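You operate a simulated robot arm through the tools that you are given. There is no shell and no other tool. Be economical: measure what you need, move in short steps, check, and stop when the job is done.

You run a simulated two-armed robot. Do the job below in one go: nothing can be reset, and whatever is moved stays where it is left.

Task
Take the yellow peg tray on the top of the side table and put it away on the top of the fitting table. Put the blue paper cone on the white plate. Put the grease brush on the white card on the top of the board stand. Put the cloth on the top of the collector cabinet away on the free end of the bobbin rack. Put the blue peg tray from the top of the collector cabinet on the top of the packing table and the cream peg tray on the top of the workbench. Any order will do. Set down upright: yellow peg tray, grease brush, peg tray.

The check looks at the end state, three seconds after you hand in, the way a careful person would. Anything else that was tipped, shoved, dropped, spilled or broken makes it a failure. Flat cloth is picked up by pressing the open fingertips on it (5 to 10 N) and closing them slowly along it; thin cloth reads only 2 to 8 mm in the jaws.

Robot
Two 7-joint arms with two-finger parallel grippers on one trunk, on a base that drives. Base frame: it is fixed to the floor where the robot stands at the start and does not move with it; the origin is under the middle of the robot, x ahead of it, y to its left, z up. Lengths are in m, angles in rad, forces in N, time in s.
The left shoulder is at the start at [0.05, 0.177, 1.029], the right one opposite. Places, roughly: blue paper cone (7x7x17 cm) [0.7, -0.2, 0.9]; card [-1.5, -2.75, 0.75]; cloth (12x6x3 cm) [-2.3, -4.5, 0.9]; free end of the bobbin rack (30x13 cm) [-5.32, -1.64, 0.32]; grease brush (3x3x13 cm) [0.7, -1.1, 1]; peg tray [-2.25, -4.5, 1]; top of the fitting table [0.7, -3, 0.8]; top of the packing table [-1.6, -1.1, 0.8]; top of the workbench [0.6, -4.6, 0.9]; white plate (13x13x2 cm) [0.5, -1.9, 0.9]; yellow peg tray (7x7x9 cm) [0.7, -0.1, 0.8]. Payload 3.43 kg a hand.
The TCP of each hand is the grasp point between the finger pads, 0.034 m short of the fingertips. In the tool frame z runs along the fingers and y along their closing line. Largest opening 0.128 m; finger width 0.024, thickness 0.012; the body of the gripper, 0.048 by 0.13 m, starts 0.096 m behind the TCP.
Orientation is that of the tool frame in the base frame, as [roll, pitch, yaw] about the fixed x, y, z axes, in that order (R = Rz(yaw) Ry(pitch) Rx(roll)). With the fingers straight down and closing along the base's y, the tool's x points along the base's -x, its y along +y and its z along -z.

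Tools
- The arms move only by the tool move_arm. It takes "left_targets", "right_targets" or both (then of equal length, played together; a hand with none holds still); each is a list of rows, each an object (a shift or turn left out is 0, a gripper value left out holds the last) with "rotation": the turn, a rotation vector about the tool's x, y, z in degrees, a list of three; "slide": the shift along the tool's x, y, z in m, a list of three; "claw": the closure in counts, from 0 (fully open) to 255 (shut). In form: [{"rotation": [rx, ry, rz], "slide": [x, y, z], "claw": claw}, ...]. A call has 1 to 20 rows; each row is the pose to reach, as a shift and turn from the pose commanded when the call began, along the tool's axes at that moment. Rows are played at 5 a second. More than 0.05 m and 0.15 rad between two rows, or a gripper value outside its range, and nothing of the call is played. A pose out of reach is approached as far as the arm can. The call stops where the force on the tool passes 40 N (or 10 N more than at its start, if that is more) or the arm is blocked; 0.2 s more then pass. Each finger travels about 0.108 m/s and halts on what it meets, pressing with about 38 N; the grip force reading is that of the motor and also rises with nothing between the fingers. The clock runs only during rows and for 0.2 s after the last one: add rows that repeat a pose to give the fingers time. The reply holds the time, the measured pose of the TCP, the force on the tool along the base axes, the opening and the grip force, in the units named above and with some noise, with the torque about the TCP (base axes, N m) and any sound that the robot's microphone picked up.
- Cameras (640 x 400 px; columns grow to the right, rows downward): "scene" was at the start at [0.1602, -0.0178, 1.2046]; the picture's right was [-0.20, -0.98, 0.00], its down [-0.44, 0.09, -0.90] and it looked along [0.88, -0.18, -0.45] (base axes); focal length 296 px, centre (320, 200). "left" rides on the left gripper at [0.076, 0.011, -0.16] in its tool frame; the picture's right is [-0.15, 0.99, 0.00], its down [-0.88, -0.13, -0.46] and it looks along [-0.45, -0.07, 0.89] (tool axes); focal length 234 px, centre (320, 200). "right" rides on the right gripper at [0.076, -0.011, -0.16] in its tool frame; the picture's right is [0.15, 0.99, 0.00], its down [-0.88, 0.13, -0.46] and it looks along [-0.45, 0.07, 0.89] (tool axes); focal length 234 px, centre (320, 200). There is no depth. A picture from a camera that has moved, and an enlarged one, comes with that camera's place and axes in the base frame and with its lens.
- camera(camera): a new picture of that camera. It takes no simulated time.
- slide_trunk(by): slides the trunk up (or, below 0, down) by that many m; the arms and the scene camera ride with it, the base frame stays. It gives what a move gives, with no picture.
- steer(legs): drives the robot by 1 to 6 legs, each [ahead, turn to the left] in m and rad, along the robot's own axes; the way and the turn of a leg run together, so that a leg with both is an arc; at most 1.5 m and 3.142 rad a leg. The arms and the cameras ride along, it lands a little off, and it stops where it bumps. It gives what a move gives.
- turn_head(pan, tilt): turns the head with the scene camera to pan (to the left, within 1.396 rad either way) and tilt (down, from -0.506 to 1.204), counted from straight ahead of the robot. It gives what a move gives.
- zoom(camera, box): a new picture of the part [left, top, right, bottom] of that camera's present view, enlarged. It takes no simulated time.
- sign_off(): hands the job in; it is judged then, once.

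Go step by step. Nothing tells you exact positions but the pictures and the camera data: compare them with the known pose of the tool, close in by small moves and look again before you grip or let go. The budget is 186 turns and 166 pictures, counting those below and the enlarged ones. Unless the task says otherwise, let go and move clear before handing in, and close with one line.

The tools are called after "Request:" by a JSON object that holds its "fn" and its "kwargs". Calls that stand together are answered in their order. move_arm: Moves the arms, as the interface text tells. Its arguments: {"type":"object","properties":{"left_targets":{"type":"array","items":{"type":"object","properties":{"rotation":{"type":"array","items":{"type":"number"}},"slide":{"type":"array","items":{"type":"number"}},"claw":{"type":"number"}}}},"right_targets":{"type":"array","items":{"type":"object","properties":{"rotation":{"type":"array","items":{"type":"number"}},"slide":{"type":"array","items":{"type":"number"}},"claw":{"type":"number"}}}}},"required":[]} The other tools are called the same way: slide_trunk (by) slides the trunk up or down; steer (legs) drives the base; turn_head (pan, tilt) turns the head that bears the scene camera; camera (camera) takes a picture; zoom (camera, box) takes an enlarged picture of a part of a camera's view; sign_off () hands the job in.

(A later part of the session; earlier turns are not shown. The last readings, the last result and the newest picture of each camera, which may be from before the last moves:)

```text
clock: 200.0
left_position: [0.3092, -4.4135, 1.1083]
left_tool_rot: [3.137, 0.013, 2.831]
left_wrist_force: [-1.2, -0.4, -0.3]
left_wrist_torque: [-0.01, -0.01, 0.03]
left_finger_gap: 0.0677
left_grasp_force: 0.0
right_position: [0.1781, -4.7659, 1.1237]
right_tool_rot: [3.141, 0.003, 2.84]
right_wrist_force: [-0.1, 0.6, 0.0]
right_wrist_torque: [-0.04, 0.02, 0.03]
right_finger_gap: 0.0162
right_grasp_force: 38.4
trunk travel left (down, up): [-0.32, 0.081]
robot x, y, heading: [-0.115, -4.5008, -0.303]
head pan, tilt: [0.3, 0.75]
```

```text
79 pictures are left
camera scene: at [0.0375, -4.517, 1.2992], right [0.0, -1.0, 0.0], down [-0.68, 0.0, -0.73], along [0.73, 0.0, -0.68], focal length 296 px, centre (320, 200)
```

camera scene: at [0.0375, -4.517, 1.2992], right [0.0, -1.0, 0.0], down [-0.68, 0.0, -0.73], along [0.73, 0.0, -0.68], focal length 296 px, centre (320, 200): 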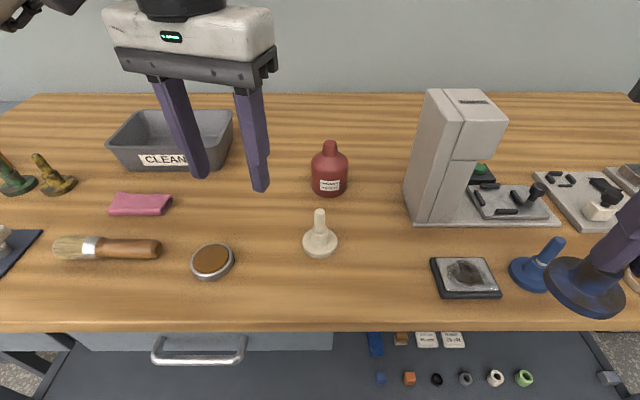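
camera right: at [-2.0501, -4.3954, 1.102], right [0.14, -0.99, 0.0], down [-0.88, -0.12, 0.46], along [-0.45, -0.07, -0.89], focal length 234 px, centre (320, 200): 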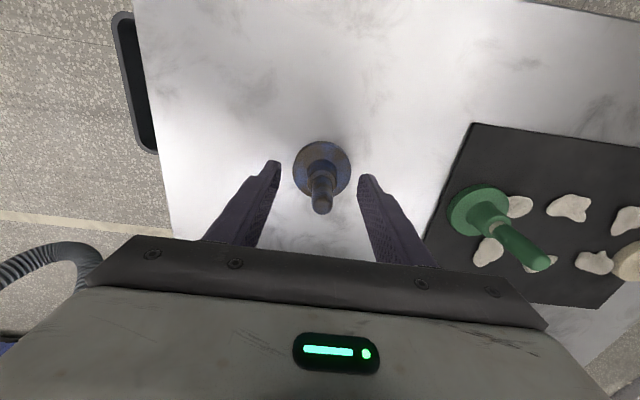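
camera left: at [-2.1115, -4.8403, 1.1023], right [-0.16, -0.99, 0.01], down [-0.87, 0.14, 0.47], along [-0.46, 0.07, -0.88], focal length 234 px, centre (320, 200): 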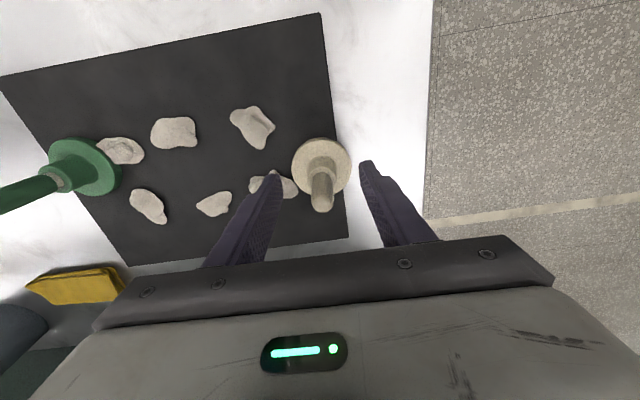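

The cream peg stands on the workbench. I return to the collector cabinet for the cloth with the free left hand.

Request:
{"fn": "steer", "kwargs": {"legs": [[-0.35, 0], [0, -1.42], [0, -1.42], [1.12, 0]]}}

Request:
{"fn": "camera", "kwargs": {"camera": "scene"}}

```text
clock: 214.7
left_position: [-1.9612, -4.5189, 1.108]
left_tool_rot: [3.141, 0.015, -0.071]
left_wrist_force: [0.1, 0.6, 0.0]
left_wrist_torque: [-0.03, 0.01, -0.01]
left_finger_gap: 0.0675
left_grasp_force: 0.1
right_position: [-1.9169, -4.1449, 1.1232]
right_tool_rot: [3.14, 0.002, -0.065]
right_wrist_force: [0.1, 0.4, 0.2]
right_wrist_torque: [0.01, -0.03, 0.01]
right_finger_gap: 0.0166
right_grasp_force: 38.3
trunk travel left (down, up): [-0.32, 0.081]
robot x, y, heading: [-1.5723, -4.3394, 3.077]
head pan, tilt: [0.3, 0.75]
```

```text
78 pictures are left
camera scene: at [-1.7217, -4.3535, 1.2991], right [-0.23, 0.97, 0.0], down [0.66, 0.16, -0.73], along [-0.71, -0.17, -0.68], focal length 296 px, centre (320, 200)
```

scene: 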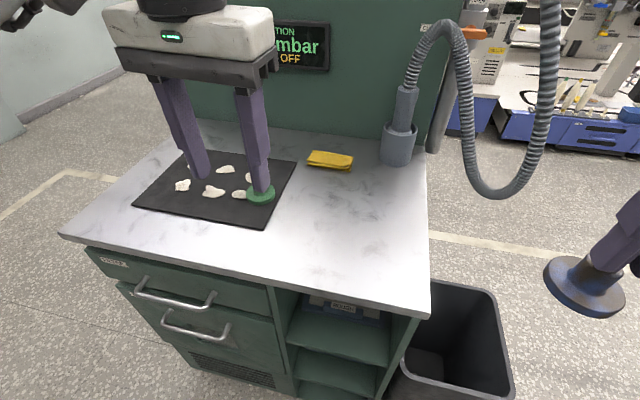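

Cloth confirmed near (-2.288, -4.468), lying lengthwise along y. I creep forward and bring the left hand near it for a close look.

Request:
{"fn": "steer", "kwargs": {"legs": [[0.08, 0]]}}

Request:
{"fn": "move_arm", "kwargs": {"left_targets": [{"slide": [-0.04, 0.0, 0]}, {"slide": [-0.08, 0.0, 0]}, {"slide": [-0.12, 0.0, 0]}, {"slide": [-0.16, -0.01, 0]}]}}

Request:
{"fn": "camera", "kwargs": {"camera": "left"}}

Request:
{"fn": "zoom", "kwargs": {"camera": "scene", "box": [250, 100, 410, 200]}}

```text
clock: 215.7
left_position: [-2.0413, -4.5128, 1.108]
left_tool_rot: [3.14, 0.013, -0.071]
left_wrist_force: [-0.5, 0.1, -0.8]
left_wrist_torque: [-0.02, -0.05, -0.02]
left_finger_gap: 0.0681
left_grasp_force: 0.1
right_position: [-1.9967, -4.1406, 1.1227]
right_tool_rot: [-3.141, 0.0, -0.065]
right_wrist_force: [-0.5, -0.3, -0.7]
right_wrist_torque: [0.01, -0.03, 0.01]
right_finger_gap: 0.0163
right_grasp_force: 38.0
trunk travel left (down, up): [-0.32, 0.081]
robot x, y, heading: [-1.6503, -4.3343, 3.079]
head pan, tilt: [0.3, 0.75]
```

```text
clock: 216.7
left_position: [-2.1999, -4.4911, 1.1104]
left_tool_rot: [3.137, 0.012, -0.071]
left_wrist_force: [-0.5, -1.2, 0.4]
left_wrist_torque: [-0.02, 0.02, -0.02]
left_finger_gap: 0.0676
left_grasp_force: 0.0
right_position: [-1.9959, -4.1384, 1.1236]
right_tool_rot: [3.14, 0.001, -0.063]
right_wrist_force: [0.6, 0.2, -0.2]
right_wrist_torque: [-0.01, -0.01, 0.0]
right_finger_gap: 0.0167
right_grasp_force: 37.6
trunk travel left (down, up): [-0.32, 0.081]
robot x, y, heading: [-1.6525, -4.3336, 3.076]
head pan, tilt: [0.3, 0.75]
```

```text
77 pictures are left
camera left: at [-2.1228, -4.5074, 1.2674], right [-0.22, -0.98, 0.01], down [-0.86, 0.2, 0.47], along [-0.46, 0.1, -0.88], focal length 234 px, centre (320, 200)
```

left: 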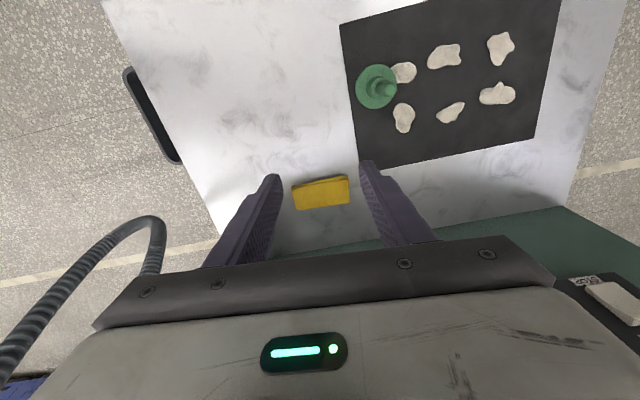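

```text
4.00 times, centred on (330, 150) of scene
camera zoom: at [-1.8004, -4.3477, 1.2991], right [-0.23, 0.97, 0.0], down [0.66, 0.16, -0.73], along [-0.71, -0.17, -0.68], focal length 1182 px, centre (280, 400)
```

zoom: 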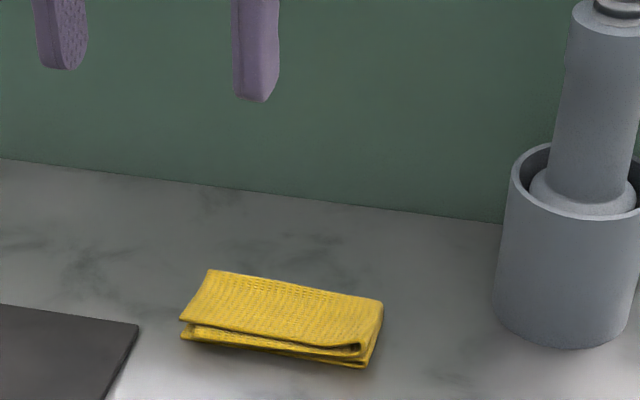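

The cloth is folded, about 12 cm along y and 6 cm along x, centred near (-2.302, -4.468). I turn the left gripper 90° to straddle its short side and move above it.

Request:
{"fn": "move_arm", "kwargs": {"left_targets": [{"slide": [-0.01, -0.002, 0], "rotation": [0, 0, 8], "claw": 56}, {"slide": [-0.02, -0.003, 0], "rotation": [0, 0, 16]}, {"slide": [-0.03, -0.005, 0], "rotation": [0, 0, 24]}, {"slide": [-0.04, -0.006, 0], "rotation": [0, 0, 32]}, {"slide": [-0.05, -0.008, 0], "rotation": [0, 0, 40]}, {"slide": [-0.06, -0.009, 0], "rotation": [0, 0, 48]}, {"slide": [-0.07, -0.011, 0], "rotation": [0, 0, 56]}, {"slide": [-0.08, -0.012, 0], "rotation": [0, 0, 64]}, {"slide": [-0.09, -0.014, 0.01], "rotation": [0, 0, 72]}, {"slide": [-0.1, -0.015, 0.02], "rotation": [0, 0, 80]}, {"slide": [-0.103, -0.016, 0.03], "rotation": [0, 0, 86]}, {"slide": [-0.103, -0.016, 0.05], "rotation": [0, 0, 86]}]}}

Request:
{"fn": "camera", "kwargs": {"camera": "left"}}

Request:
{"fn": "camera", "kwargs": {"camera": "scene"}}

```text
clock: 219.3
left_position: [-2.0097, -4.4096, 1.0593]
left_tool_rot: [3.11, -0.004, -1.513]
left_wrist_force: [-0.2, 0.1, -0.3]
left_wrist_torque: [0.02, -0.02, -0.01]
left_finger_gap: 0.0998
left_grasp_force: 0.1
left hand out of reach, approached as far as the arm can: row 4, 5, 6, 7, 8, 9, 10, 11, 12
right_position: [-1.9945, -4.1406, 1.1245]
right_tool_rot: [3.141, 0.002, -0.065]
right_wrist_force: [0.7, 1.0, -0.1]
right_wrist_torque: [0.02, -0.03, 0.0]
right_finger_gap: 0.0162
right_grasp_force: 38.4
trunk travel left (down, up): [-0.32, 0.081]
robot x, y, heading: [-1.646, -4.3322, 3.078]
head pan, tilt: [0.3, 0.75]
```

```text
75 pictures are left
camera left: at [-2.0108, -4.484, 1.2193], right [-1.0, 0.09, 0.03], down [0.09, 0.89, 0.45], along [0.01, 0.45, -0.89], focal length 234 px, centre (320, 200)
```

left: 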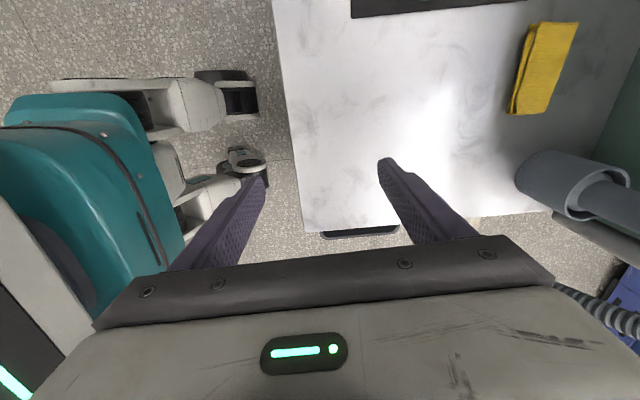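

```text
74 pictures are left
camera scene: at [-1.7998, -4.3491, 1.2992], right [-0.23, 0.97, 0.0], down [0.66, 0.16, -0.73], along [-0.71, -0.17, -0.68], focal length 296 px, centre (320, 200)
```

scene: 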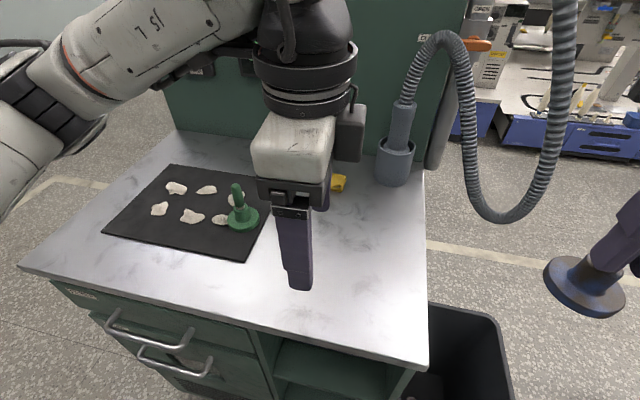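

The rotated hand stopped short. I try pushing it toward the cloth from here to see how far it reaches.

Request:
{"fn": "move_arm", "kwargs": {"left_targets": [{"slide": [0.007, 0.045, 0]}, {"slide": [0.014, 0.09, 0]}, {"slide": [0.021, 0.135, 0]}, {"slide": [0.028, 0.18, 0]}, {"slide": [0.035, 0.225, 0]}, {"slide": [0.041, 0.27, 0]}, {"slide": [0.041, 0.292, 0]}]}}

Request:
{"fn": "camera", "kwargs": {"camera": "scene"}}

```text
clock: 220.9
left_position: [-2.0096, -4.4085, 1.0605]
left_tool_rot: [3.112, -0.002, -1.512]
left_wrist_force: [0.6, -0.7, 0.6]
left_wrist_torque: [0.0, -0.01, -0.04]
left_finger_gap: 0.0999
left_grasp_force: 0.0
left hand out of reach, approached as far as the arm can: row 1, 2, 3, 4, 5, 6, 7
right_position: [-1.9956, -4.1406, 1.1232]
right_tool_rot: [-3.14, 0.001, -0.064]
right_wrist_force: [0.2, 0.3, -0.5]
right_wrist_torque: [0.04, 0.0, 0.01]
right_finger_gap: 0.0163
right_grasp_force: 37.7
trunk travel left (down, up): [-0.32, 0.081]
robot x, y, heading: [-1.6507, -4.3364, 3.073]
head pan, tilt: [0.3, 0.75]
```

```text
73 pictures are left
camera scene: at [-1.8, -4.3484, 1.2991], right [-0.23, 0.97, 0.0], down [0.66, 0.16, -0.73], along [-0.71, -0.17, -0.68], focal length 296 px, centre (320, 200)
```

scene: 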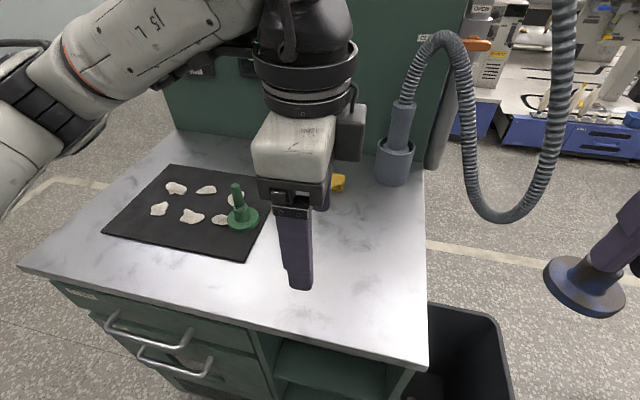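

The wrist is at its limit this way round. I turn it the other way to test whether -90° is available.

Request:
{"fn": "move_arm", "kwargs": {"left_targets": [{"rotation": [0, 0, -8.4]}, {"rotation": [0, 0, -16.8]}, {"rotation": [0, 0, -25.2]}, {"rotation": [0, 0, -33.6]}, {"rotation": [0, 0, -42]}, {"rotation": [0, 0, -50.4]}, {"rotation": [0, 0, -58.8]}, {"rotation": [0, 0, -67.2]}, {"rotation": [0, 0, -75.6]}, {"rotation": [0, 0, -84]}, {"rotation": [0, 0, -92.4]}, {"rotation": [0, 0, -100.8]}, {"rotation": [0, 0, -109.2]}, {"rotation": [0, 0, -117.6]}, {"rotation": [0, 0, -126]}, {"rotation": [0, 0, -134.4]}, {"rotation": [0, 0, -142.8]}, {"rotation": [0, 0, -151.2]}, {"rotation": [0, 0, -159.6]}, {"rotation": [0, 0, -168]}]}}

Request:
{"fn": "camera", "kwargs": {"camera": "scene"}}

```text
clock: 225.1
left_position: [-2.0116, -4.3853, 1.0576]
left_tool_rot: [-3.114, 0.009, 1.421]
left_wrist_force: [0.2, -0.3, -0.1]
left_wrist_torque: [-0.01, 0.0, -0.02]
left_finger_gap: 0.0999
left_grasp_force: 0.0
right_position: [-1.9951, -4.1408, 1.1234]
right_tool_rot: [3.141, 0.002, -0.063]
right_wrist_force: [-0.2, 0.0, -0.8]
right_wrist_torque: [0.0, 0.01, -0.01]
right_finger_gap: 0.0163
right_grasp_force: 38.2
trunk travel left (down, up): [-0.32, 0.081]
robot x, y, heading: [-1.6491, -4.3384, 3.083]
head pan, tilt: [0.3, 0.75]
```

```text
72 pictures are left
camera scene: at [-1.8, -4.3484, 1.2991], right [-0.23, 0.97, 0.0], down [0.66, 0.16, -0.73], along [-0.71, -0.17, -0.68], focal length 296 px, centre (320, 200)
```

scene: 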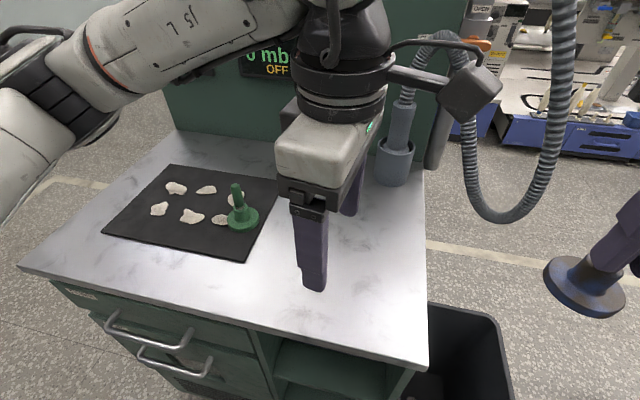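

Turning that way works. I carry the hand round, first away from the hose in y, then forward over the cloth.

Request:
{"fn": "move_arm", "kwargs": {"left_targets": [{"slide": [-0.046, 0.007, 0], "rotation": [-0.8, 0, 4]}, {"slide": [-0.092, 0.014, 0], "rotation": [-1.6, 0, 9.8]}, {"slide": [-0.098, -0.027, 0], "rotation": [-1.6, 0, 9.8]}, {"slide": [-0.104, -0.068, 0], "rotation": [-1.6, 0, 9.8]}, {"slide": [-0.111, -0.109, 0], "rotation": [-1.6, 0, 9.8]}, {"slide": [-0.117, -0.15, 0], "rotation": [-1.6, 0, 9.8]}, {"slide": [-0.123, -0.191, 0], "rotation": [-1.6, 0, 9.8]}, {"slide": [-0.129, -0.232, 0], "rotation": [-1.6, 0, 9.8]}, {"slide": [-0.135, -0.273, 0], "rotation": [-1.6, 0, 9.8]}, {"slide": [-0.135, -0.273, 0], "rotation": [-1.6, 0, 9.8]}]}}

Request:
{"fn": "camera", "kwargs": {"camera": "scene"}}

Request:
{"fn": "camera", "kwargs": {"camera": "left"}}

```text
clock: 227.3
left_position: [-2.2991, -4.4787, 1.0672]
left_tool_rot: [3.141, 0.013, 1.248]
left_wrist_force: [-0.4, -0.6, -0.3]
left_wrist_torque: [0.01, 0.02, 0.02]
left_finger_gap: 0.0998
left_grasp_force: 0.0
left hand out of reach, approached as far as the arm can: row 9, 10
right_position: [-1.9961, -4.1402, 1.1229]
right_tool_rot: [-3.141, 0.001, -0.064]
right_wrist_force: [0.9, 0.2, -0.6]
right_wrist_torque: [-0.01, -0.01, -0.01]
right_finger_gap: 0.0162
right_grasp_force: 37.7
trunk travel left (down, up): [-0.32, 0.081]
robot x, y, heading: [-1.6456, -4.3357, 3.077]
head pan, tilt: [0.3, 0.75]
```

```text
71 pictures are left
camera scene: at [-1.8, -4.3488, 1.2991], right [-0.23, 0.97, 0.0], down [0.66, 0.16, -0.73], along [-0.71, -0.17, -0.68], focal length 296 px, centre (320, 200)
```

scene: 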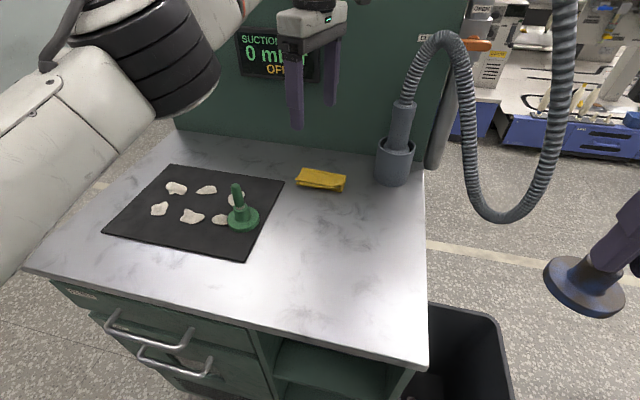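

```text
70 pictures are left
camera left: at [-2.2637, -4.4082, 1.2241], right [0.89, -0.45, 0.0], down [-0.4, -0.79, 0.47], along [-0.21, -0.42, -0.88], focal length 234 px, centre (320, 200)
```

left: 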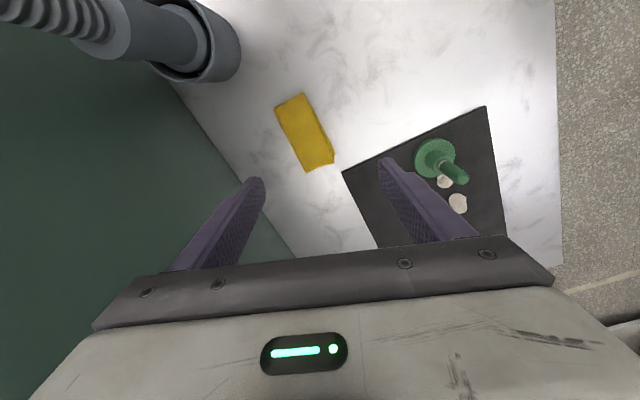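

The hand is above the cloth (centre about (-2.313, -4.466)). I correct and descend with the fingers straddling it.

Request:
{"fn": "move_arm", "kwargs": {"left_targets": [{"slide": [0.002, -0.005, 0.03]}, {"slide": [0.004, -0.01, 0.065]}, {"slide": [0.008, -0.017, 0.1]}, {"slide": [0.008, -0.017, 0.13]}, {"slide": [0.008, -0.017, 0.13]}]}}

Request:
{"fn": "camera", "kwargs": {"camera": "left"}}

Request:
{"fn": "zoom", "kwargs": {"camera": "scene", "box": [250, 80, 430, 210]}}

```text
clock: 228.5
left_position: [-2.3109, -4.4678, 0.9367]
left_tool_rot: [-3.141, 0.012, 1.25]
left_wrist_force: [0.0, 0.4, 0.2]
left_wrist_torque: [-0.01, 0.02, -0.02]
left_finger_gap: 0.0997
left_grasp_force: 0.0
right_position: [-1.9952, -4.1391, 1.1242]
right_tool_rot: [3.139, 0.001, -0.065]
right_wrist_force: [-0.7, 0.7, -1.1]
right_wrist_torque: [-0.02, -0.01, 0.02]
right_finger_gap: 0.0163
right_grasp_force: 37.9
trunk travel left (down, up): [-0.32, 0.081]
robot x, y, heading: [-1.6491, -4.3348, 3.076]
head pan, tilt: [0.3, 0.75]
```

```text
69 pictures are left
camera left: at [-2.2759, -4.3967, 1.0944], right [0.89, -0.45, 0.0], down [-0.4, -0.79, 0.47], along [-0.21, -0.42, -0.88], focal length 234 px, centre (320, 200)
```

left: 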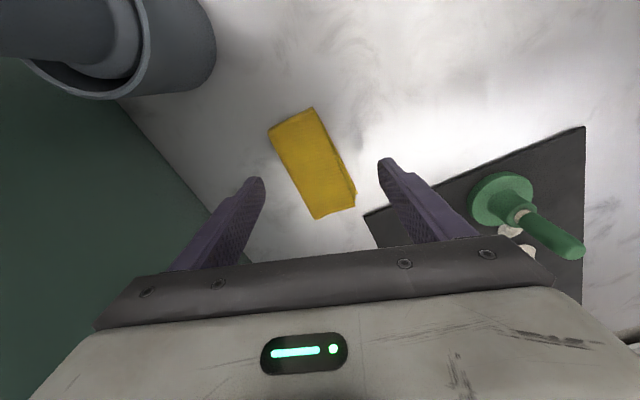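

```text
3.08 times, centred on (340, 145) of scene
camera zoom: at [-1.7999, -4.3483, 1.2992], right [-0.23, 0.97, 0.0], down [0.66, 0.16, -0.73], along [-0.71, -0.17, -0.68], focal length 910 px, centre (258, 369)
```

zoom: 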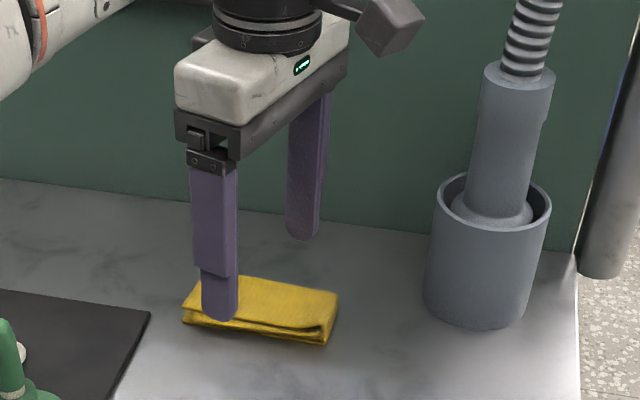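

The fingers straddle the cloth. I lower until the tips nearly touch the top.

Request:
{"fn": "move_arm", "kwargs": {"left_targets": [{"slide": [-0.004, -0.003, 0.012]}, {"slide": [-0.004, -0.003, 0.02]}, {"slide": [-0.004, -0.003, 0.025]}, {"slide": [-0.004, -0.003, 0.03]}]}}

Request:
{"fn": "zoom", "kwargs": {"camera": "scene", "box": [270, 120, 390, 210]}}

```text
clock: 229.5
left_position: [-2.3181, -4.4701, 0.9079]
left_tool_rot: [-3.139, 0.012, 1.249]
left_wrist_force: [1.6, -0.7, 0.4]
left_wrist_torque: [0.01, 0.0, 0.0]
left_finger_gap: 0.1
left_grasp_force: 0.1
right_position: [-1.9958, -4.1402, 1.124]
right_tool_rot: [-3.14, 0.002, -0.064]
right_wrist_force: [-0.5, -0.2, -1.2]
right_wrist_torque: [0.04, 0.02, 0.04]
right_finger_gap: 0.0161
right_grasp_force: 38.2
trunk travel left (down, up): [-0.32, 0.081]
robot x, y, heading: [-1.6513, -4.3318, 3.081]
head pan, tilt: [0.3, 0.75]
```

```text
4.44 times, centred on (330, 165) of scene
camera zoom: at [-1.8001, -4.3484, 1.2991], right [-0.23, 0.97, 0.0], down [0.66, 0.16, -0.73], along [-0.71, -0.17, -0.68], focal length 1314 px, centre (276, 356)
```

zoom: 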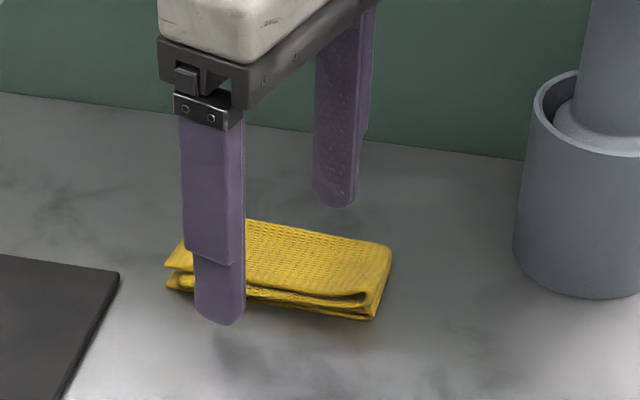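

Request:
{"fn": "move_arm", "kwargs": {"left_targets": [{"slide": [0, 0, 0.002], "claw": 70}, {"slide": [0, 0, 0.003], "claw": 90}, {"slide": [0, 0, 0.003], "claw": 110}, {"slide": [0, 0, 0.003], "claw": 130}, {"slide": [0, 0, 0.003], "claw": 150}, {"slide": [0, 0, 0.003], "claw": 170}, {"slide": [0, 0, 0.003], "claw": 190}, {"slide": [0, 0, 0.003], "claw": 210}, {"slide": [0, 0, 0.003], "claw": 230}, {"slide": [0, 0, 0.003], "claw": 245}, {"slide": [0, 0, 0.003], "claw": 245}]}}

Request:
{"fn": "zoom", "kwargs": {"camera": "scene", "box": [270, 120, 390, 210]}}

Request:
{"fn": "camera", "kwargs": {"camera": "left"}}

```text
clock: 231.9
left_position: [-2.3179, -4.4707, 0.9042]
left_tool_rot: [3.141, 0.013, 1.248]
left_wrist_force: [-0.4, -0.6, 0.1]
left_wrist_torque: [-0.02, 0.01, 0.01]
left_finger_gap: 0.063
left_grasp_force: 37.8
right_position: [-1.9957, -4.1383, 1.1234]
right_tool_rot: [3.142, 0.002, -0.065]
right_wrist_force: [-0.1, 0.1, -0.7]
right_wrist_torque: [-0.03, 0.0, -0.03]
right_finger_gap: 0.0165
right_grasp_force: 38.1
trunk travel left (down, up): [-0.32, 0.081]
robot x, y, heading: [-1.6486, -4.3318, 3.076]
head pan, tilt: [0.3, 0.75]
```

```text
4.44 times, centred on (330, 165) of scene
camera zoom: at [-1.8, -4.3484, 1.2991], right [-0.23, 0.97, 0.0], down [0.66, 0.16, -0.73], along [-0.71, -0.17, -0.68], focal length 1314 px, centre (276, 356)
```

zoom: 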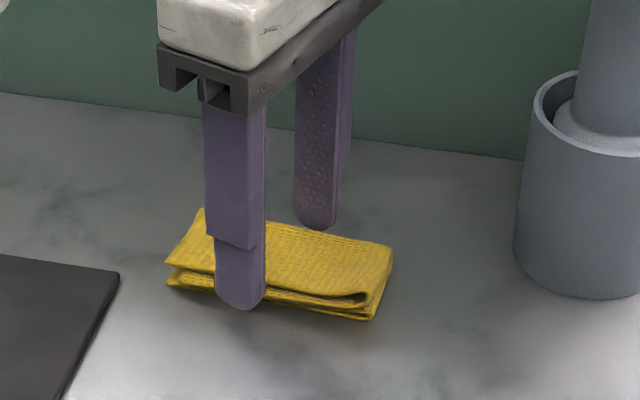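

```text
65 pictures are left
camera left: at [-2.282, -4.3994, 1.0614], right [0.89, -0.45, 0.0], down [-0.4, -0.79, 0.47], along [-0.21, -0.42, -0.88], focal length 234 px, centre (320, 200)
```

left: 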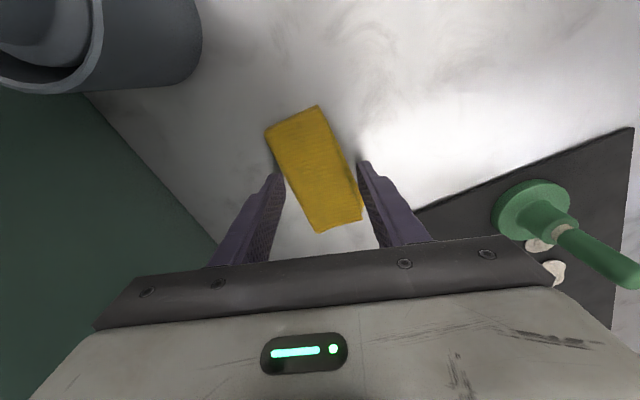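

The cloth holds like a 6 cm pad (63 mm, 38 N). I lift and bring it back toward the robot, left of the hose.

Request:
{"fn": "move_arm", "kwargs": {"left_targets": [{"slide": [0, 0, -0.015]}, {"slide": [0, 0, -0.04]}, {"slide": [0, 0, -0.075]}, {"slide": [0.006, 0.019, -0.11]}, {"slide": [0.013, 0.038, -0.14]}, {"slide": [0.025, 0.076, -0.15]}, {"slide": [0.038, 0.114, -0.16]}, {"slide": [0.05, 0.152, -0.17]}, {"slide": [0.063, 0.19, -0.18]}, {"slide": [0.075, 0.228, -0.18]}]}}

Request:
{"fn": "camera", "kwargs": {"camera": "scene"}}

Request:
{"fn": "camera", "kwargs": {"camera": "left"}}

```text
clock: 234.1
left_position: [-2.2628, -4.4355, 1.1434]
left_tool_rot: [3.141, 0.014, 1.249]
left_wrist_force: [0.9, 0.3, 0.0]
left_wrist_torque: [0.0, 0.05, -0.01]
left_finger_gap: 0.062
left_grasp_force: 37.8
left hand out of reach, approached as far as the arm can: row 3, 4, 5, 6, 7, 8, 9, 10
right_position: [-1.994, -4.1392, 1.1242]
right_tool_rot: [3.139, 0.004, -0.065]
right_wrist_force: [0.0, 0.4, -0.3]
right_wrist_torque: [-0.04, 0.01, 0.01]
right_finger_gap: 0.0162
right_grasp_force: 38.3
trunk travel left (down, up): [-0.32, 0.081]
robot x, y, heading: [-1.6503, -4.3339, 3.076]
head pan, tilt: [0.3, 0.75]
```

```text
64 pictures are left
camera scene: at [-1.7985, -4.3477, 1.2994], right [-0.23, 0.97, 0.0], down [0.66, 0.16, -0.73], along [-0.71, -0.17, -0.68], focal length 296 px, centre (320, 200)
```

scene: 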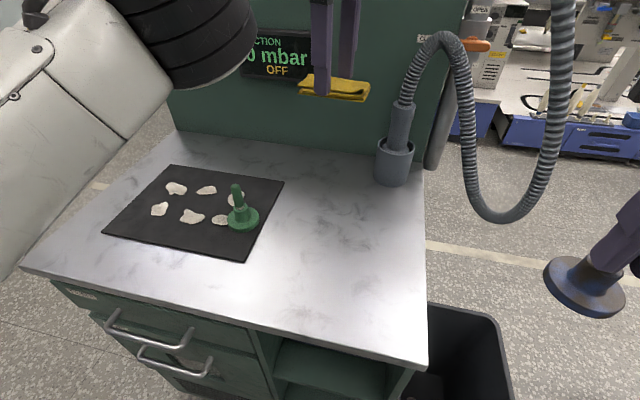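

```text
63 pictures are left
camera left: at [-2.228, -4.3649, 1.3007], right [0.89, -0.45, 0.0], down [-0.4, -0.79, 0.47], along [-0.21, -0.42, -0.88], focal length 234 px, centre (320, 200)
```

left: 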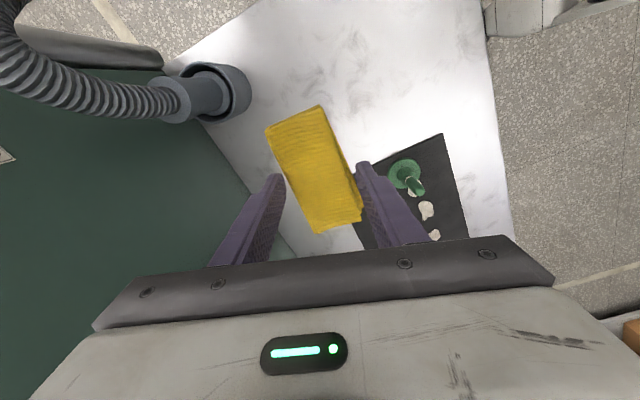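

The cloth is lifted cleanly. I back the robot away, then fold the arm in.

Request:
{"fn": "steer", "kwargs": {"legs": [[-0.7, 0]]}}

Request:
{"fn": "move_arm", "kwargs": {"left_targets": [{"slide": [0, 0.0, 0.03], "rotation": [0, 0, 8]}, {"slide": [0.01, 0.04, 0.03], "rotation": [0, 0, 8]}, {"slide": [0.02, 0.08, 0.03], "rotation": [0, 0, 8]}, {"slide": [0.03, 0.12, 0.03], "rotation": [0, 0, 8]}, {"slide": [0.04, 0.16, 0.03], "rotation": [0, 0, 8]}, {"slide": [0.04, 0.2, 0.03], "rotation": [0, 0, 8]}]}}

Request:
{"fn": "camera", "kwargs": {"camera": "scene"}}

```text
clock: 238.0
left_position: [-1.5679, -4.48, 1.1419]
left_tool_rot: [3.138, 0.014, 1.24]
left_wrist_force: [-0.5, -0.2, -0.1]
left_wrist_torque: [-0.01, 0.03, 0.0]
left_finger_gap: 0.0603
left_grasp_force: 38.8
right_position: [-1.2973, -4.185, 1.1246]
right_tool_rot: [-3.14, 0.002, -0.072]
right_wrist_force: [-0.3, 0.3, -0.9]
right_wrist_torque: [0.03, 0.02, 0.0]
right_finger_gap: 0.0162
right_grasp_force: 38.4
trunk travel left (down, up): [-0.32, 0.081]
robot x, y, heading: [-0.9552, -4.3806, 3.069]
head pan, tilt: [0.3, 0.75]
```

```text
clock: 239.4
left_position: [-1.5538, -4.4702, 1.1689]
left_tool_rot: [3.139, 0.012, 1.104]
left_wrist_force: [0.5, -1.1, -0.8]
left_wrist_torque: [0.01, 0.01, 0.02]
left_finger_gap: 0.0599
left_grasp_force: 38.0
left hand out of reach, approached as far as the arm can: row 1, 2, 3, 4, 5, 6
right_position: [-1.2966, -4.1857, 1.1239]
right_tool_rot: [-3.141, 0.003, -0.071]
right_wrist_force: [-0.1, -0.1, -0.3]
right_wrist_torque: [0.04, -0.01, 0.01]
right_finger_gap: 0.0162
right_grasp_force: 38.0
trunk travel left (down, up): [-0.32, 0.081]
robot x, y, heading: [-0.9513, -4.3821, 3.067]
head pan, tilt: [0.3, 0.75]
```

```text
62 pictures are left
camera scene: at [-1.1017, -4.3954, 1.2993], right [-0.23, 0.97, 0.0], down [0.66, 0.15, -0.73], along [-0.71, -0.17, -0.68], focal length 296 px, centre (320, 200)
```

scene: 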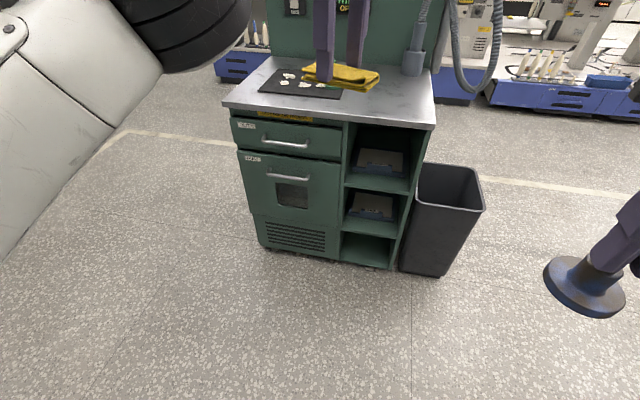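

Request:
{"fn": "move_arm", "kwargs": {"left_targets": [{"slide": [0, 0, 0.04]}, {"slide": [0, 0, 0.08]}, {"slide": [0, 0, 0.12]}, {"slide": [0, 0, 0.16]}, {"slide": [0, 0, 0.2]}]}}

```text
clock: 240.6
left_position: [-1.6016, -4.457, 0.9987]
left_tool_rot: [3.135, 0.012, 1.1]
left_wrist_force: [-0.8, 0.8, -0.2]
left_wrist_torque: [-0.04, 0.01, 0.0]
left_finger_gap: 0.0597
left_grasp_force: 38.3
left hand out of reach, approached as far as the arm can: row 1, 2, 3, 4, 5
right_position: [-1.2955, -4.184, 1.124]
right_tool_rot: [-3.141, 0.003, -0.073]
right_wrist_force: [0.4, -0.5, -1.7]
right_wrist_torque: [-0.01, 0.0, 0.02]
right_finger_gap: 0.0163
right_grasp_force: 38.4
trunk travel left (down, up): [-0.32, 0.081]
robot x, y, heading: [-0.9536, -4.3788, 3.069]
head pan, tilt: [0.3, 0.75]
```

Request:
{"fn": "move_arm", "kwargs": {"left_targets": [{"slide": [0.015, 0.03, 0]}, {"slide": [0.03, 0.06, 0]}, {"slide": [0.045, 0.09, 0]}, {"slide": [0.06, 0.12, 0]}, {"slide": [0.075, 0.15, 0]}, {"slide": [0.09, 0.18, 0]}]}}

Request:
{"fn": "camera", "kwargs": {"camera": "scene"}}

```text
clock: 242.0
left_position: [-1.564, -4.3916, 1.0563]
left_tool_rot: [3.134, 0.017, 1.102]
left_wrist_force: [-0.5, 0.6, 0.2]
left_wrist_torque: [-0.05, 0.08, -0.01]
left_finger_gap: 0.059
left_grasp_force: 38.0
left hand out of reach, approached as far as the arm can: row 1, 2, 3, 4, 5, 6
right_position: [-1.2942, -4.1831, 1.1231]
right_tool_rot: [3.139, 0.005, -0.072]
right_wrist_force: [0.9, 1.6, -0.3]
right_wrist_torque: [-0.08, 0.08, 0.01]
right_finger_gap: 0.0164
right_grasp_force: 37.6
trunk travel left (down, up): [-0.32, 0.081]
robot x, y, heading: [-0.9559, -4.3783, 3.074]
head pan, tilt: [0.3, 0.75]
```

```text
61 pictures are left
camera scene: at [-1.0995, -4.3918, 1.2997], right [-0.23, 0.97, 0.0], down [0.66, 0.15, -0.73], along [-0.71, -0.17, -0.68], focal length 296 px, centre (320, 200)
```

scene: 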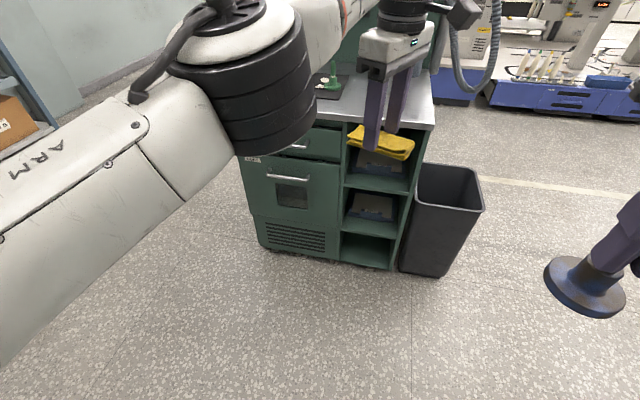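

I unwind the wrist to its neutral angle while shifting the hand a little left.

Request:
{"fn": "move_arm", "kwargs": {"left_targets": [{"slide": [-0.011, 0.006, 0], "rotation": [0, 0, 8]}, {"slide": [-0.022, 0.011, 0], "rotation": [0, 0, 16]}, {"slide": [-0.033, 0.017, 0], "rotation": [0, 0, 24]}, {"slide": [-0.044, 0.022, 0], "rotation": [0, 0, 32]}, {"slide": [-0.055, 0.028, 0], "rotation": [0, 0, 40]}, {"slide": [-0.066, 0.034, 0], "rotation": [0, 0, 48]}, {"slide": [-0.077, 0.039, 0], "rotation": [0, 0, 56]}, {"slide": [-0.089, 0.045, 0], "rotation": [0, 0, 64]}, {"slide": [-0.089, 0.045, 0], "rotation": [0, 0, 67]}]}}

Request:
{"fn": "camera", "kwargs": {"camera": "scene"}}

```text
clock: 244.0
left_position: [-1.5955, -4.4788, 1.0587]
left_tool_rot: [3.129, -0.003, -0.02]
left_wrist_force: [-0.4, 0.3, -1.1]
left_wrist_torque: [0.02, -0.01, -0.01]
left_finger_gap: 0.0583
left_grasp_force: 37.7
left hand out of reach, approached as far as the arm can: row 1, 2, 3, 4, 5, 6, 7, 8, 9
right_position: [-1.2963, -4.1856, 1.1242]
right_tool_rot: [3.141, 0.002, -0.072]
right_wrist_force: [-0.1, -0.5, -0.5]
right_wrist_torque: [0.01, 0.03, 0.0]
right_finger_gap: 0.0164
right_grasp_force: 38.2
trunk travel left (down, up): [-0.32, 0.081]
robot x, y, heading: [-0.9541, -4.3793, 3.067]
head pan, tilt: [0.3, 0.75]
```

```text
60 pictures are left
camera scene: at [-1.1027, -4.395, 1.2991], right [-0.23, 0.97, 0.0], down [0.66, 0.15, -0.73], along [-0.71, -0.17, -0.68], focal length 296 px, centre (320, 200)
```

scene: 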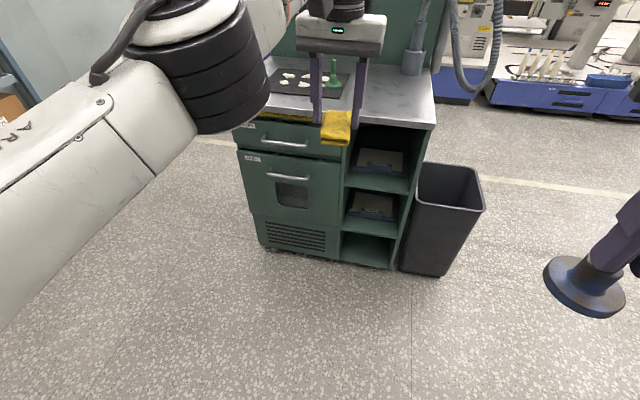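

Request:
{"fn": "move_arm", "kwargs": {"left_targets": [{"slide": [0.02, 0.02, 0.02]}, {"slide": [0.06, 0.04, 0.02]}, {"slide": [0.1, 0.06, 0.02]}, {"slide": [0.14, 0.08, 0.02]}, {"slide": [0.18, 0.09, 0.02]}, {"slide": [0.22, 0.09, 0.02]}]}}

Request:
{"fn": "camera", "kwargs": {"camera": "left"}}

```text
clock: 245.6
left_position: [-1.4638, -4.6375, 1.0527]
left_tool_rot: [-3.036, -0.102, 0.333]
left_wrist_force: [-0.2, 0.1, -0.3]
left_wrist_torque: [-0.04, -0.04, 0.01]
left_finger_gap: 0.0582
left_grasp_force: 38.0
left hand out of reach, approached as far as the arm can: row 1, 2, 3, 4
right_position: [-1.2966, -4.1827, 1.1235]
right_tool_rot: [3.14, 0.002, -0.072]
right_wrist_force: [0.5, -0.5, -0.7]
right_wrist_torque: [-0.02, -0.05, 0.02]
right_finger_gap: 0.0164
right_grasp_force: 38.4
trunk travel left (down, up): [-0.32, 0.081]
robot x, y, heading: [-0.9501, -4.3825, 3.062]
head pan, tilt: [0.3, 0.75]
stopped in row 6 (left hand): the arm was blocked; the commanded pose is now the measured one
```

```text
59 pictures are left
camera left: at [-1.3991, -4.6444, 1.2163], right [0.19, -0.97, -0.12], down [-0.9, -0.23, 0.37], along [-0.39, 0.03, -0.92], focal length 234 px, centre (320, 200)
```

left: 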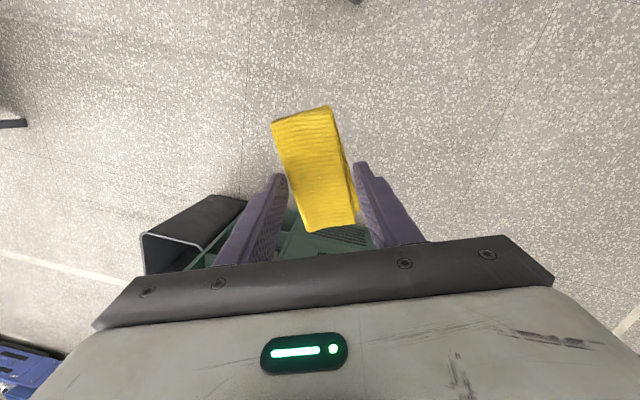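

Request:
{"fn": "turn_head", "kwargs": {"pan": 0.7, "tilt": 0.5}}

Request:
{"fn": "camera", "kwargs": {"camera": "scene"}}

```text
clock: 246.4
left_position: [-1.463, -4.6403, 1.0528]
left_tool_rot: [-3.034, -0.104, 0.333]
left_wrist_force: [-0.6, -0.4, -1.0]
left_wrist_torque: [-0.01, 0.01, 0.03]
left_finger_gap: 0.0574
left_grasp_force: 38.1
right_position: [-1.2956, -4.186, 1.124]
right_tool_rot: [3.141, 0.001, -0.072]
right_wrist_force: [-0.7, -0.5, -0.6]
right_wrist_torque: [-0.02, 0.01, 0.01]
right_finger_gap: 0.0163
right_grasp_force: 38.5
trunk travel left (down, up): [-0.32, 0.081]
robot x, y, heading: [-0.9521, -4.3826, 3.069]
head pan, tilt: [0.7, 0.499]
```

```text
58 pictures are left
camera scene: at [-1.0955, -4.4298, 1.3211], right [-0.59, 0.81, 0.0], down [0.39, 0.28, -0.88], along [-0.71, -0.51, -0.48], focal length 296 px, centre (320, 200)
```

scene: 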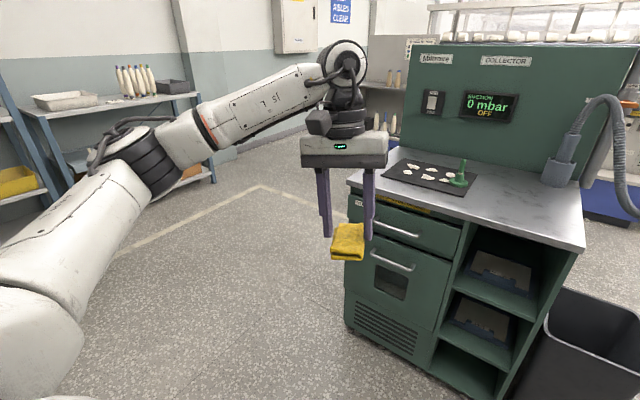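

The arm is in a normal elbow-out shape again. I level the hand and draw it in a little.

Request:
{"fn": "move_arm", "kwargs": {"left_targets": [{"slide": [0.01, 0, 0], "rotation": [-2, -1.9, 7]}, {"slide": [0.03, 0, 0], "rotation": [-4, -3.8, 14]}, {"slide": [0.06, 0, 0], "rotation": [-6, -5.8, 21]}, {"slide": [0.09, 0, 0], "rotation": [-6, -5.8, 21]}, {"slide": [0.12, 0, 0], "rotation": [-6, -5.8, 21]}]}}

Request:
{"fn": "camera", "kwargs": {"camera": "left"}}

```text
clock: 247.6
left_position: [-1.3511, -4.5979, 1.0663]
left_tool_rot: [-3.126, 0.021, -0.026]
left_wrist_force: [-0.6, -0.3, 0.7]
left_wrist_torque: [0.0, -0.02, 0.03]
left_finger_gap: 0.0572
left_grasp_force: 38.2
right_position: [-1.2959, -4.1856, 1.1238]
right_tool_rot: [3.141, 0.003, -0.071]
right_wrist_force: [-0.8, 0.3, -1.6]
right_wrist_torque: [-0.01, -0.05, 0.0]
right_finger_gap: 0.0163
right_grasp_force: 38.4
trunk travel left (down, up): [-0.32, 0.081]
robot x, y, heading: [-0.9542, -4.3805, 3.072]
head pan, tilt: [0.7, 0.499]
```

```text
57 pictures are left
camera left: at [-1.2723, -4.6138, 1.2221], right [-0.17, -0.98, -0.01], down [-0.87, 0.15, 0.48], along [-0.47, 0.09, -0.88], focal length 234 px, centre (320, 200)
```

left: 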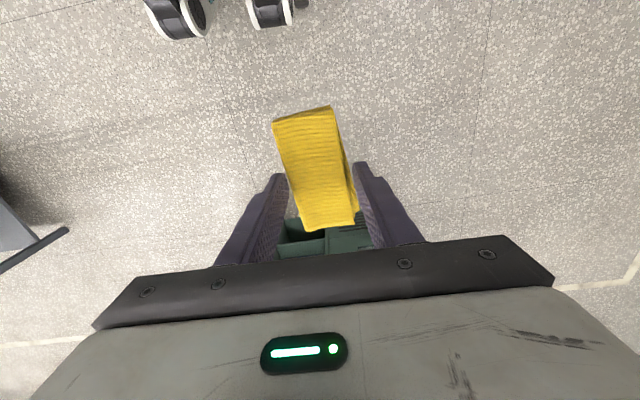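

Now to the packing table: I back into the aisle, drive north and face it.

Request:
{"fn": "steer", "kwargs": {"legs": [[-0.45, 0], [0, -1.5], [1.5, 0], [1.5, 0], [0.25, 0], [0, 1.57]]}}

Request:
{"fn": "turn_head", "kwargs": {"pan": 0, "tilt": 0.45}}

Request:
{"fn": "camera", "kwargs": {"camera": "scene"}}

```text
clock: 273.2
left_position: [-0.8439, -1.4061, 1.0657]
left_tool_rot: [-3.127, 0.02, 0.005]
left_wrist_force: [0.4, -0.4, 0.0]
left_wrist_torque: [-0.03, 0.02, 0.0]
left_finger_gap: 0.0546
left_grasp_force: 37.8
right_position: [-0.8008, -0.9907, 1.1236]
right_tool_rot: [3.14, 0.002, -0.042]
right_wrist_force: [0.5, 0.4, -0.5]
right_wrist_torque: [0.02, 0.0, -0.02]
right_finger_gap: 0.0164
right_grasp_force: 38.1
trunk travel left (down, up): [-0.32, 0.081]
robot x, y, heading: [-0.4555, -1.1731, 3.099]
head pan, tilt: [0.7, 0.499]
```

```text
clock: 274.3
left_position: [-0.8436, -1.4055, 1.066]
left_tool_rot: [-3.127, 0.021, 0.002]
left_wrist_force: [0.1, 0.1, -0.4]
left_wrist_torque: [0.03, 0.0, 0.02]
left_finger_gap: 0.0546
left_grasp_force: 37.9
right_position: [-0.8007, -0.9912, 1.1237]
right_tool_rot: [3.14, 0.002, -0.042]
right_wrist_force: [-0.4, -0.3, -1.1]
right_wrist_torque: [0.0, -0.01, -0.03]
right_finger_gap: 0.016
right_grasp_force: 38.5
trunk travel left (down, up): [-0.32, 0.081]
robot x, y, heading: [-0.4538, -1.1727, 3.098]
head pan, tilt: [0.0, 0.45]
```

```text
56 pictures are left
camera scene: at [-0.6125, -1.1696, 1.3256], right [0.04, 1.0, 0.0], down [0.43, -0.02, -0.9], along [-0.9, 0.04, -0.44], focal length 296 px, centre (320, 200)
```

scene: 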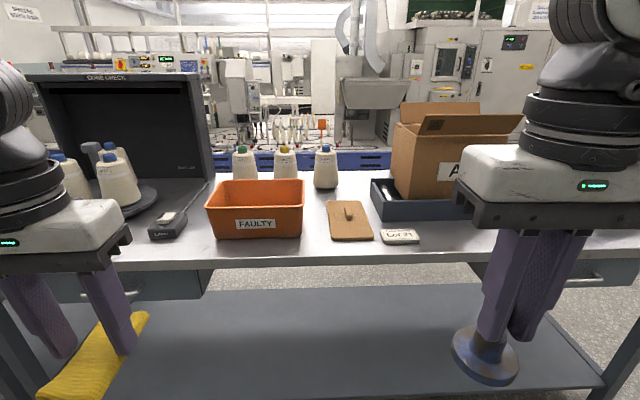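

Request:
{"fn": "turn_head", "kwargs": {"pan": -0.5, "tilt": 0.45}}

Request:
{"fn": "camera", "kwargs": {"camera": "scene"}}

```text
clock: 275.2
left_position: [-0.8441, -1.4063, 1.0658]
left_tool_rot: [-3.126, 0.021, 0.003]
left_wrist_force: [0.3, -0.9, -0.6]
left_wrist_torque: [0.0, 0.0, 0.03]
left_finger_gap: 0.0546
left_grasp_force: 38.0
right_position: [-0.8006, -0.9908, 1.1235]
right_tool_rot: [3.141, 0.003, -0.043]
right_wrist_force: [-0.3, 0.3, -0.3]
right_wrist_torque: [0.04, 0.0, 0.02]
right_finger_gap: 0.0165
right_grasp_force: 37.6
trunk travel left (down, up): [-0.32, 0.081]
robot x, y, heading: [-0.4553, -1.1748, 3.101]
head pan, tilt: [-0.499, 0.45]
```

```text
55 pictures are left
camera scene: at [-0.5995, -1.1261, 1.3256], right [0.51, 0.86, 0.0], down [0.37, -0.22, -0.9], along [-0.77, 0.46, -0.44], focal length 296 px, centre (320, 200)
```

scene: 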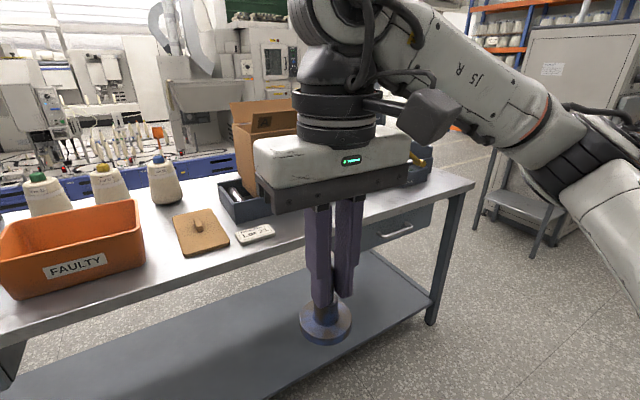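

There is a free front strip right of the small card, about (-1.375, -0.74). I drive up nearer to it.

Request:
{"fn": "steer", "kwargs": {"legs": [[0, -0.364], [0.53, 0], [0, 0.21]]}}

Request:
{"fn": "turn_head", "kwargs": {"pan": 0, "tilt": 0.75}}

Request:
{"fn": "camera", "kwargs": {"camera": "scene"}}

Request:
{"fn": "camera", "kwargs": {"camera": "right"}}

```text
clock: 280.2
left_position: [-1.3596, -1.1247, 1.066]
left_tool_rot: [-3.126, 0.019, -0.165]
left_wrist_force: [0.5, 0.4, -0.2]
left_wrist_torque: [0.02, -0.01, 0.01]
left_finger_gap: 0.0545
left_grasp_force: 38.0
right_position: [-1.2476, -0.7222, 1.1244]
right_tool_rot: [3.141, 0.003, -0.21]
right_wrist_force: [0.4, 0.0, -0.5]
right_wrist_torque: [0.01, 0.0, 0.0]
right_finger_gap: 0.016
right_grasp_force: 38.0
trunk travel left (down, up): [-0.32, 0.081]
robot x, y, heading: [-0.9371, -0.9607, 2.934]
head pan, tilt: [-0.499, 0.45]
```

```text
clock: 281.1
left_position: [-1.36, -1.1242, 1.0654]
left_tool_rot: [-3.126, 0.022, -0.167]
left_wrist_force: [-0.1, -0.7, -0.3]
left_wrist_torque: [-0.01, -0.01, -0.03]
left_finger_gap: 0.0547
left_grasp_force: 38.0
right_position: [-1.2475, -0.7219, 1.1248]
right_tool_rot: [-3.141, 0.003, -0.21]
right_wrist_force: [0.6, 0.7, -1.1]
right_wrist_torque: [0.0, 0.01, 0.0]
right_finger_gap: 0.0162
right_grasp_force: 38.5
trunk travel left (down, up): [-0.32, 0.081]
robot x, y, heading: [-0.9385, -0.9627, 2.932]
head pan, tilt: [0.0, 0.75]
```

```text
54 pictures are left
camera scene: at [-1.0834, -0.9314, 1.2992], right [0.21, 0.98, 0.0], down [0.67, -0.14, -0.73], along [-0.72, 0.15, -0.68], focal length 296 px, centre (320, 200)
```

scene: 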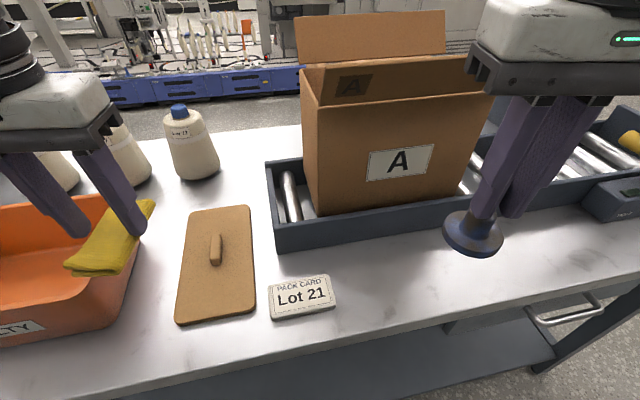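

```text
53 pictures are left
camera right: at [-1.1702, -0.7259, 1.2837], right [-0.06, -1.0, 0.0], down [-0.89, 0.06, 0.46], along [-0.46, 0.03, -0.89], focal length 234 px, centre (320, 200)
```

right: 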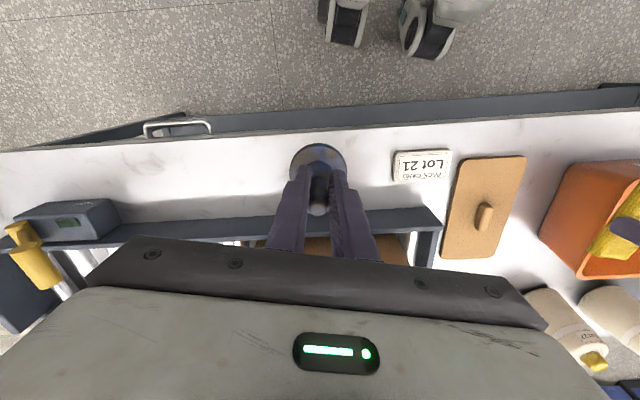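

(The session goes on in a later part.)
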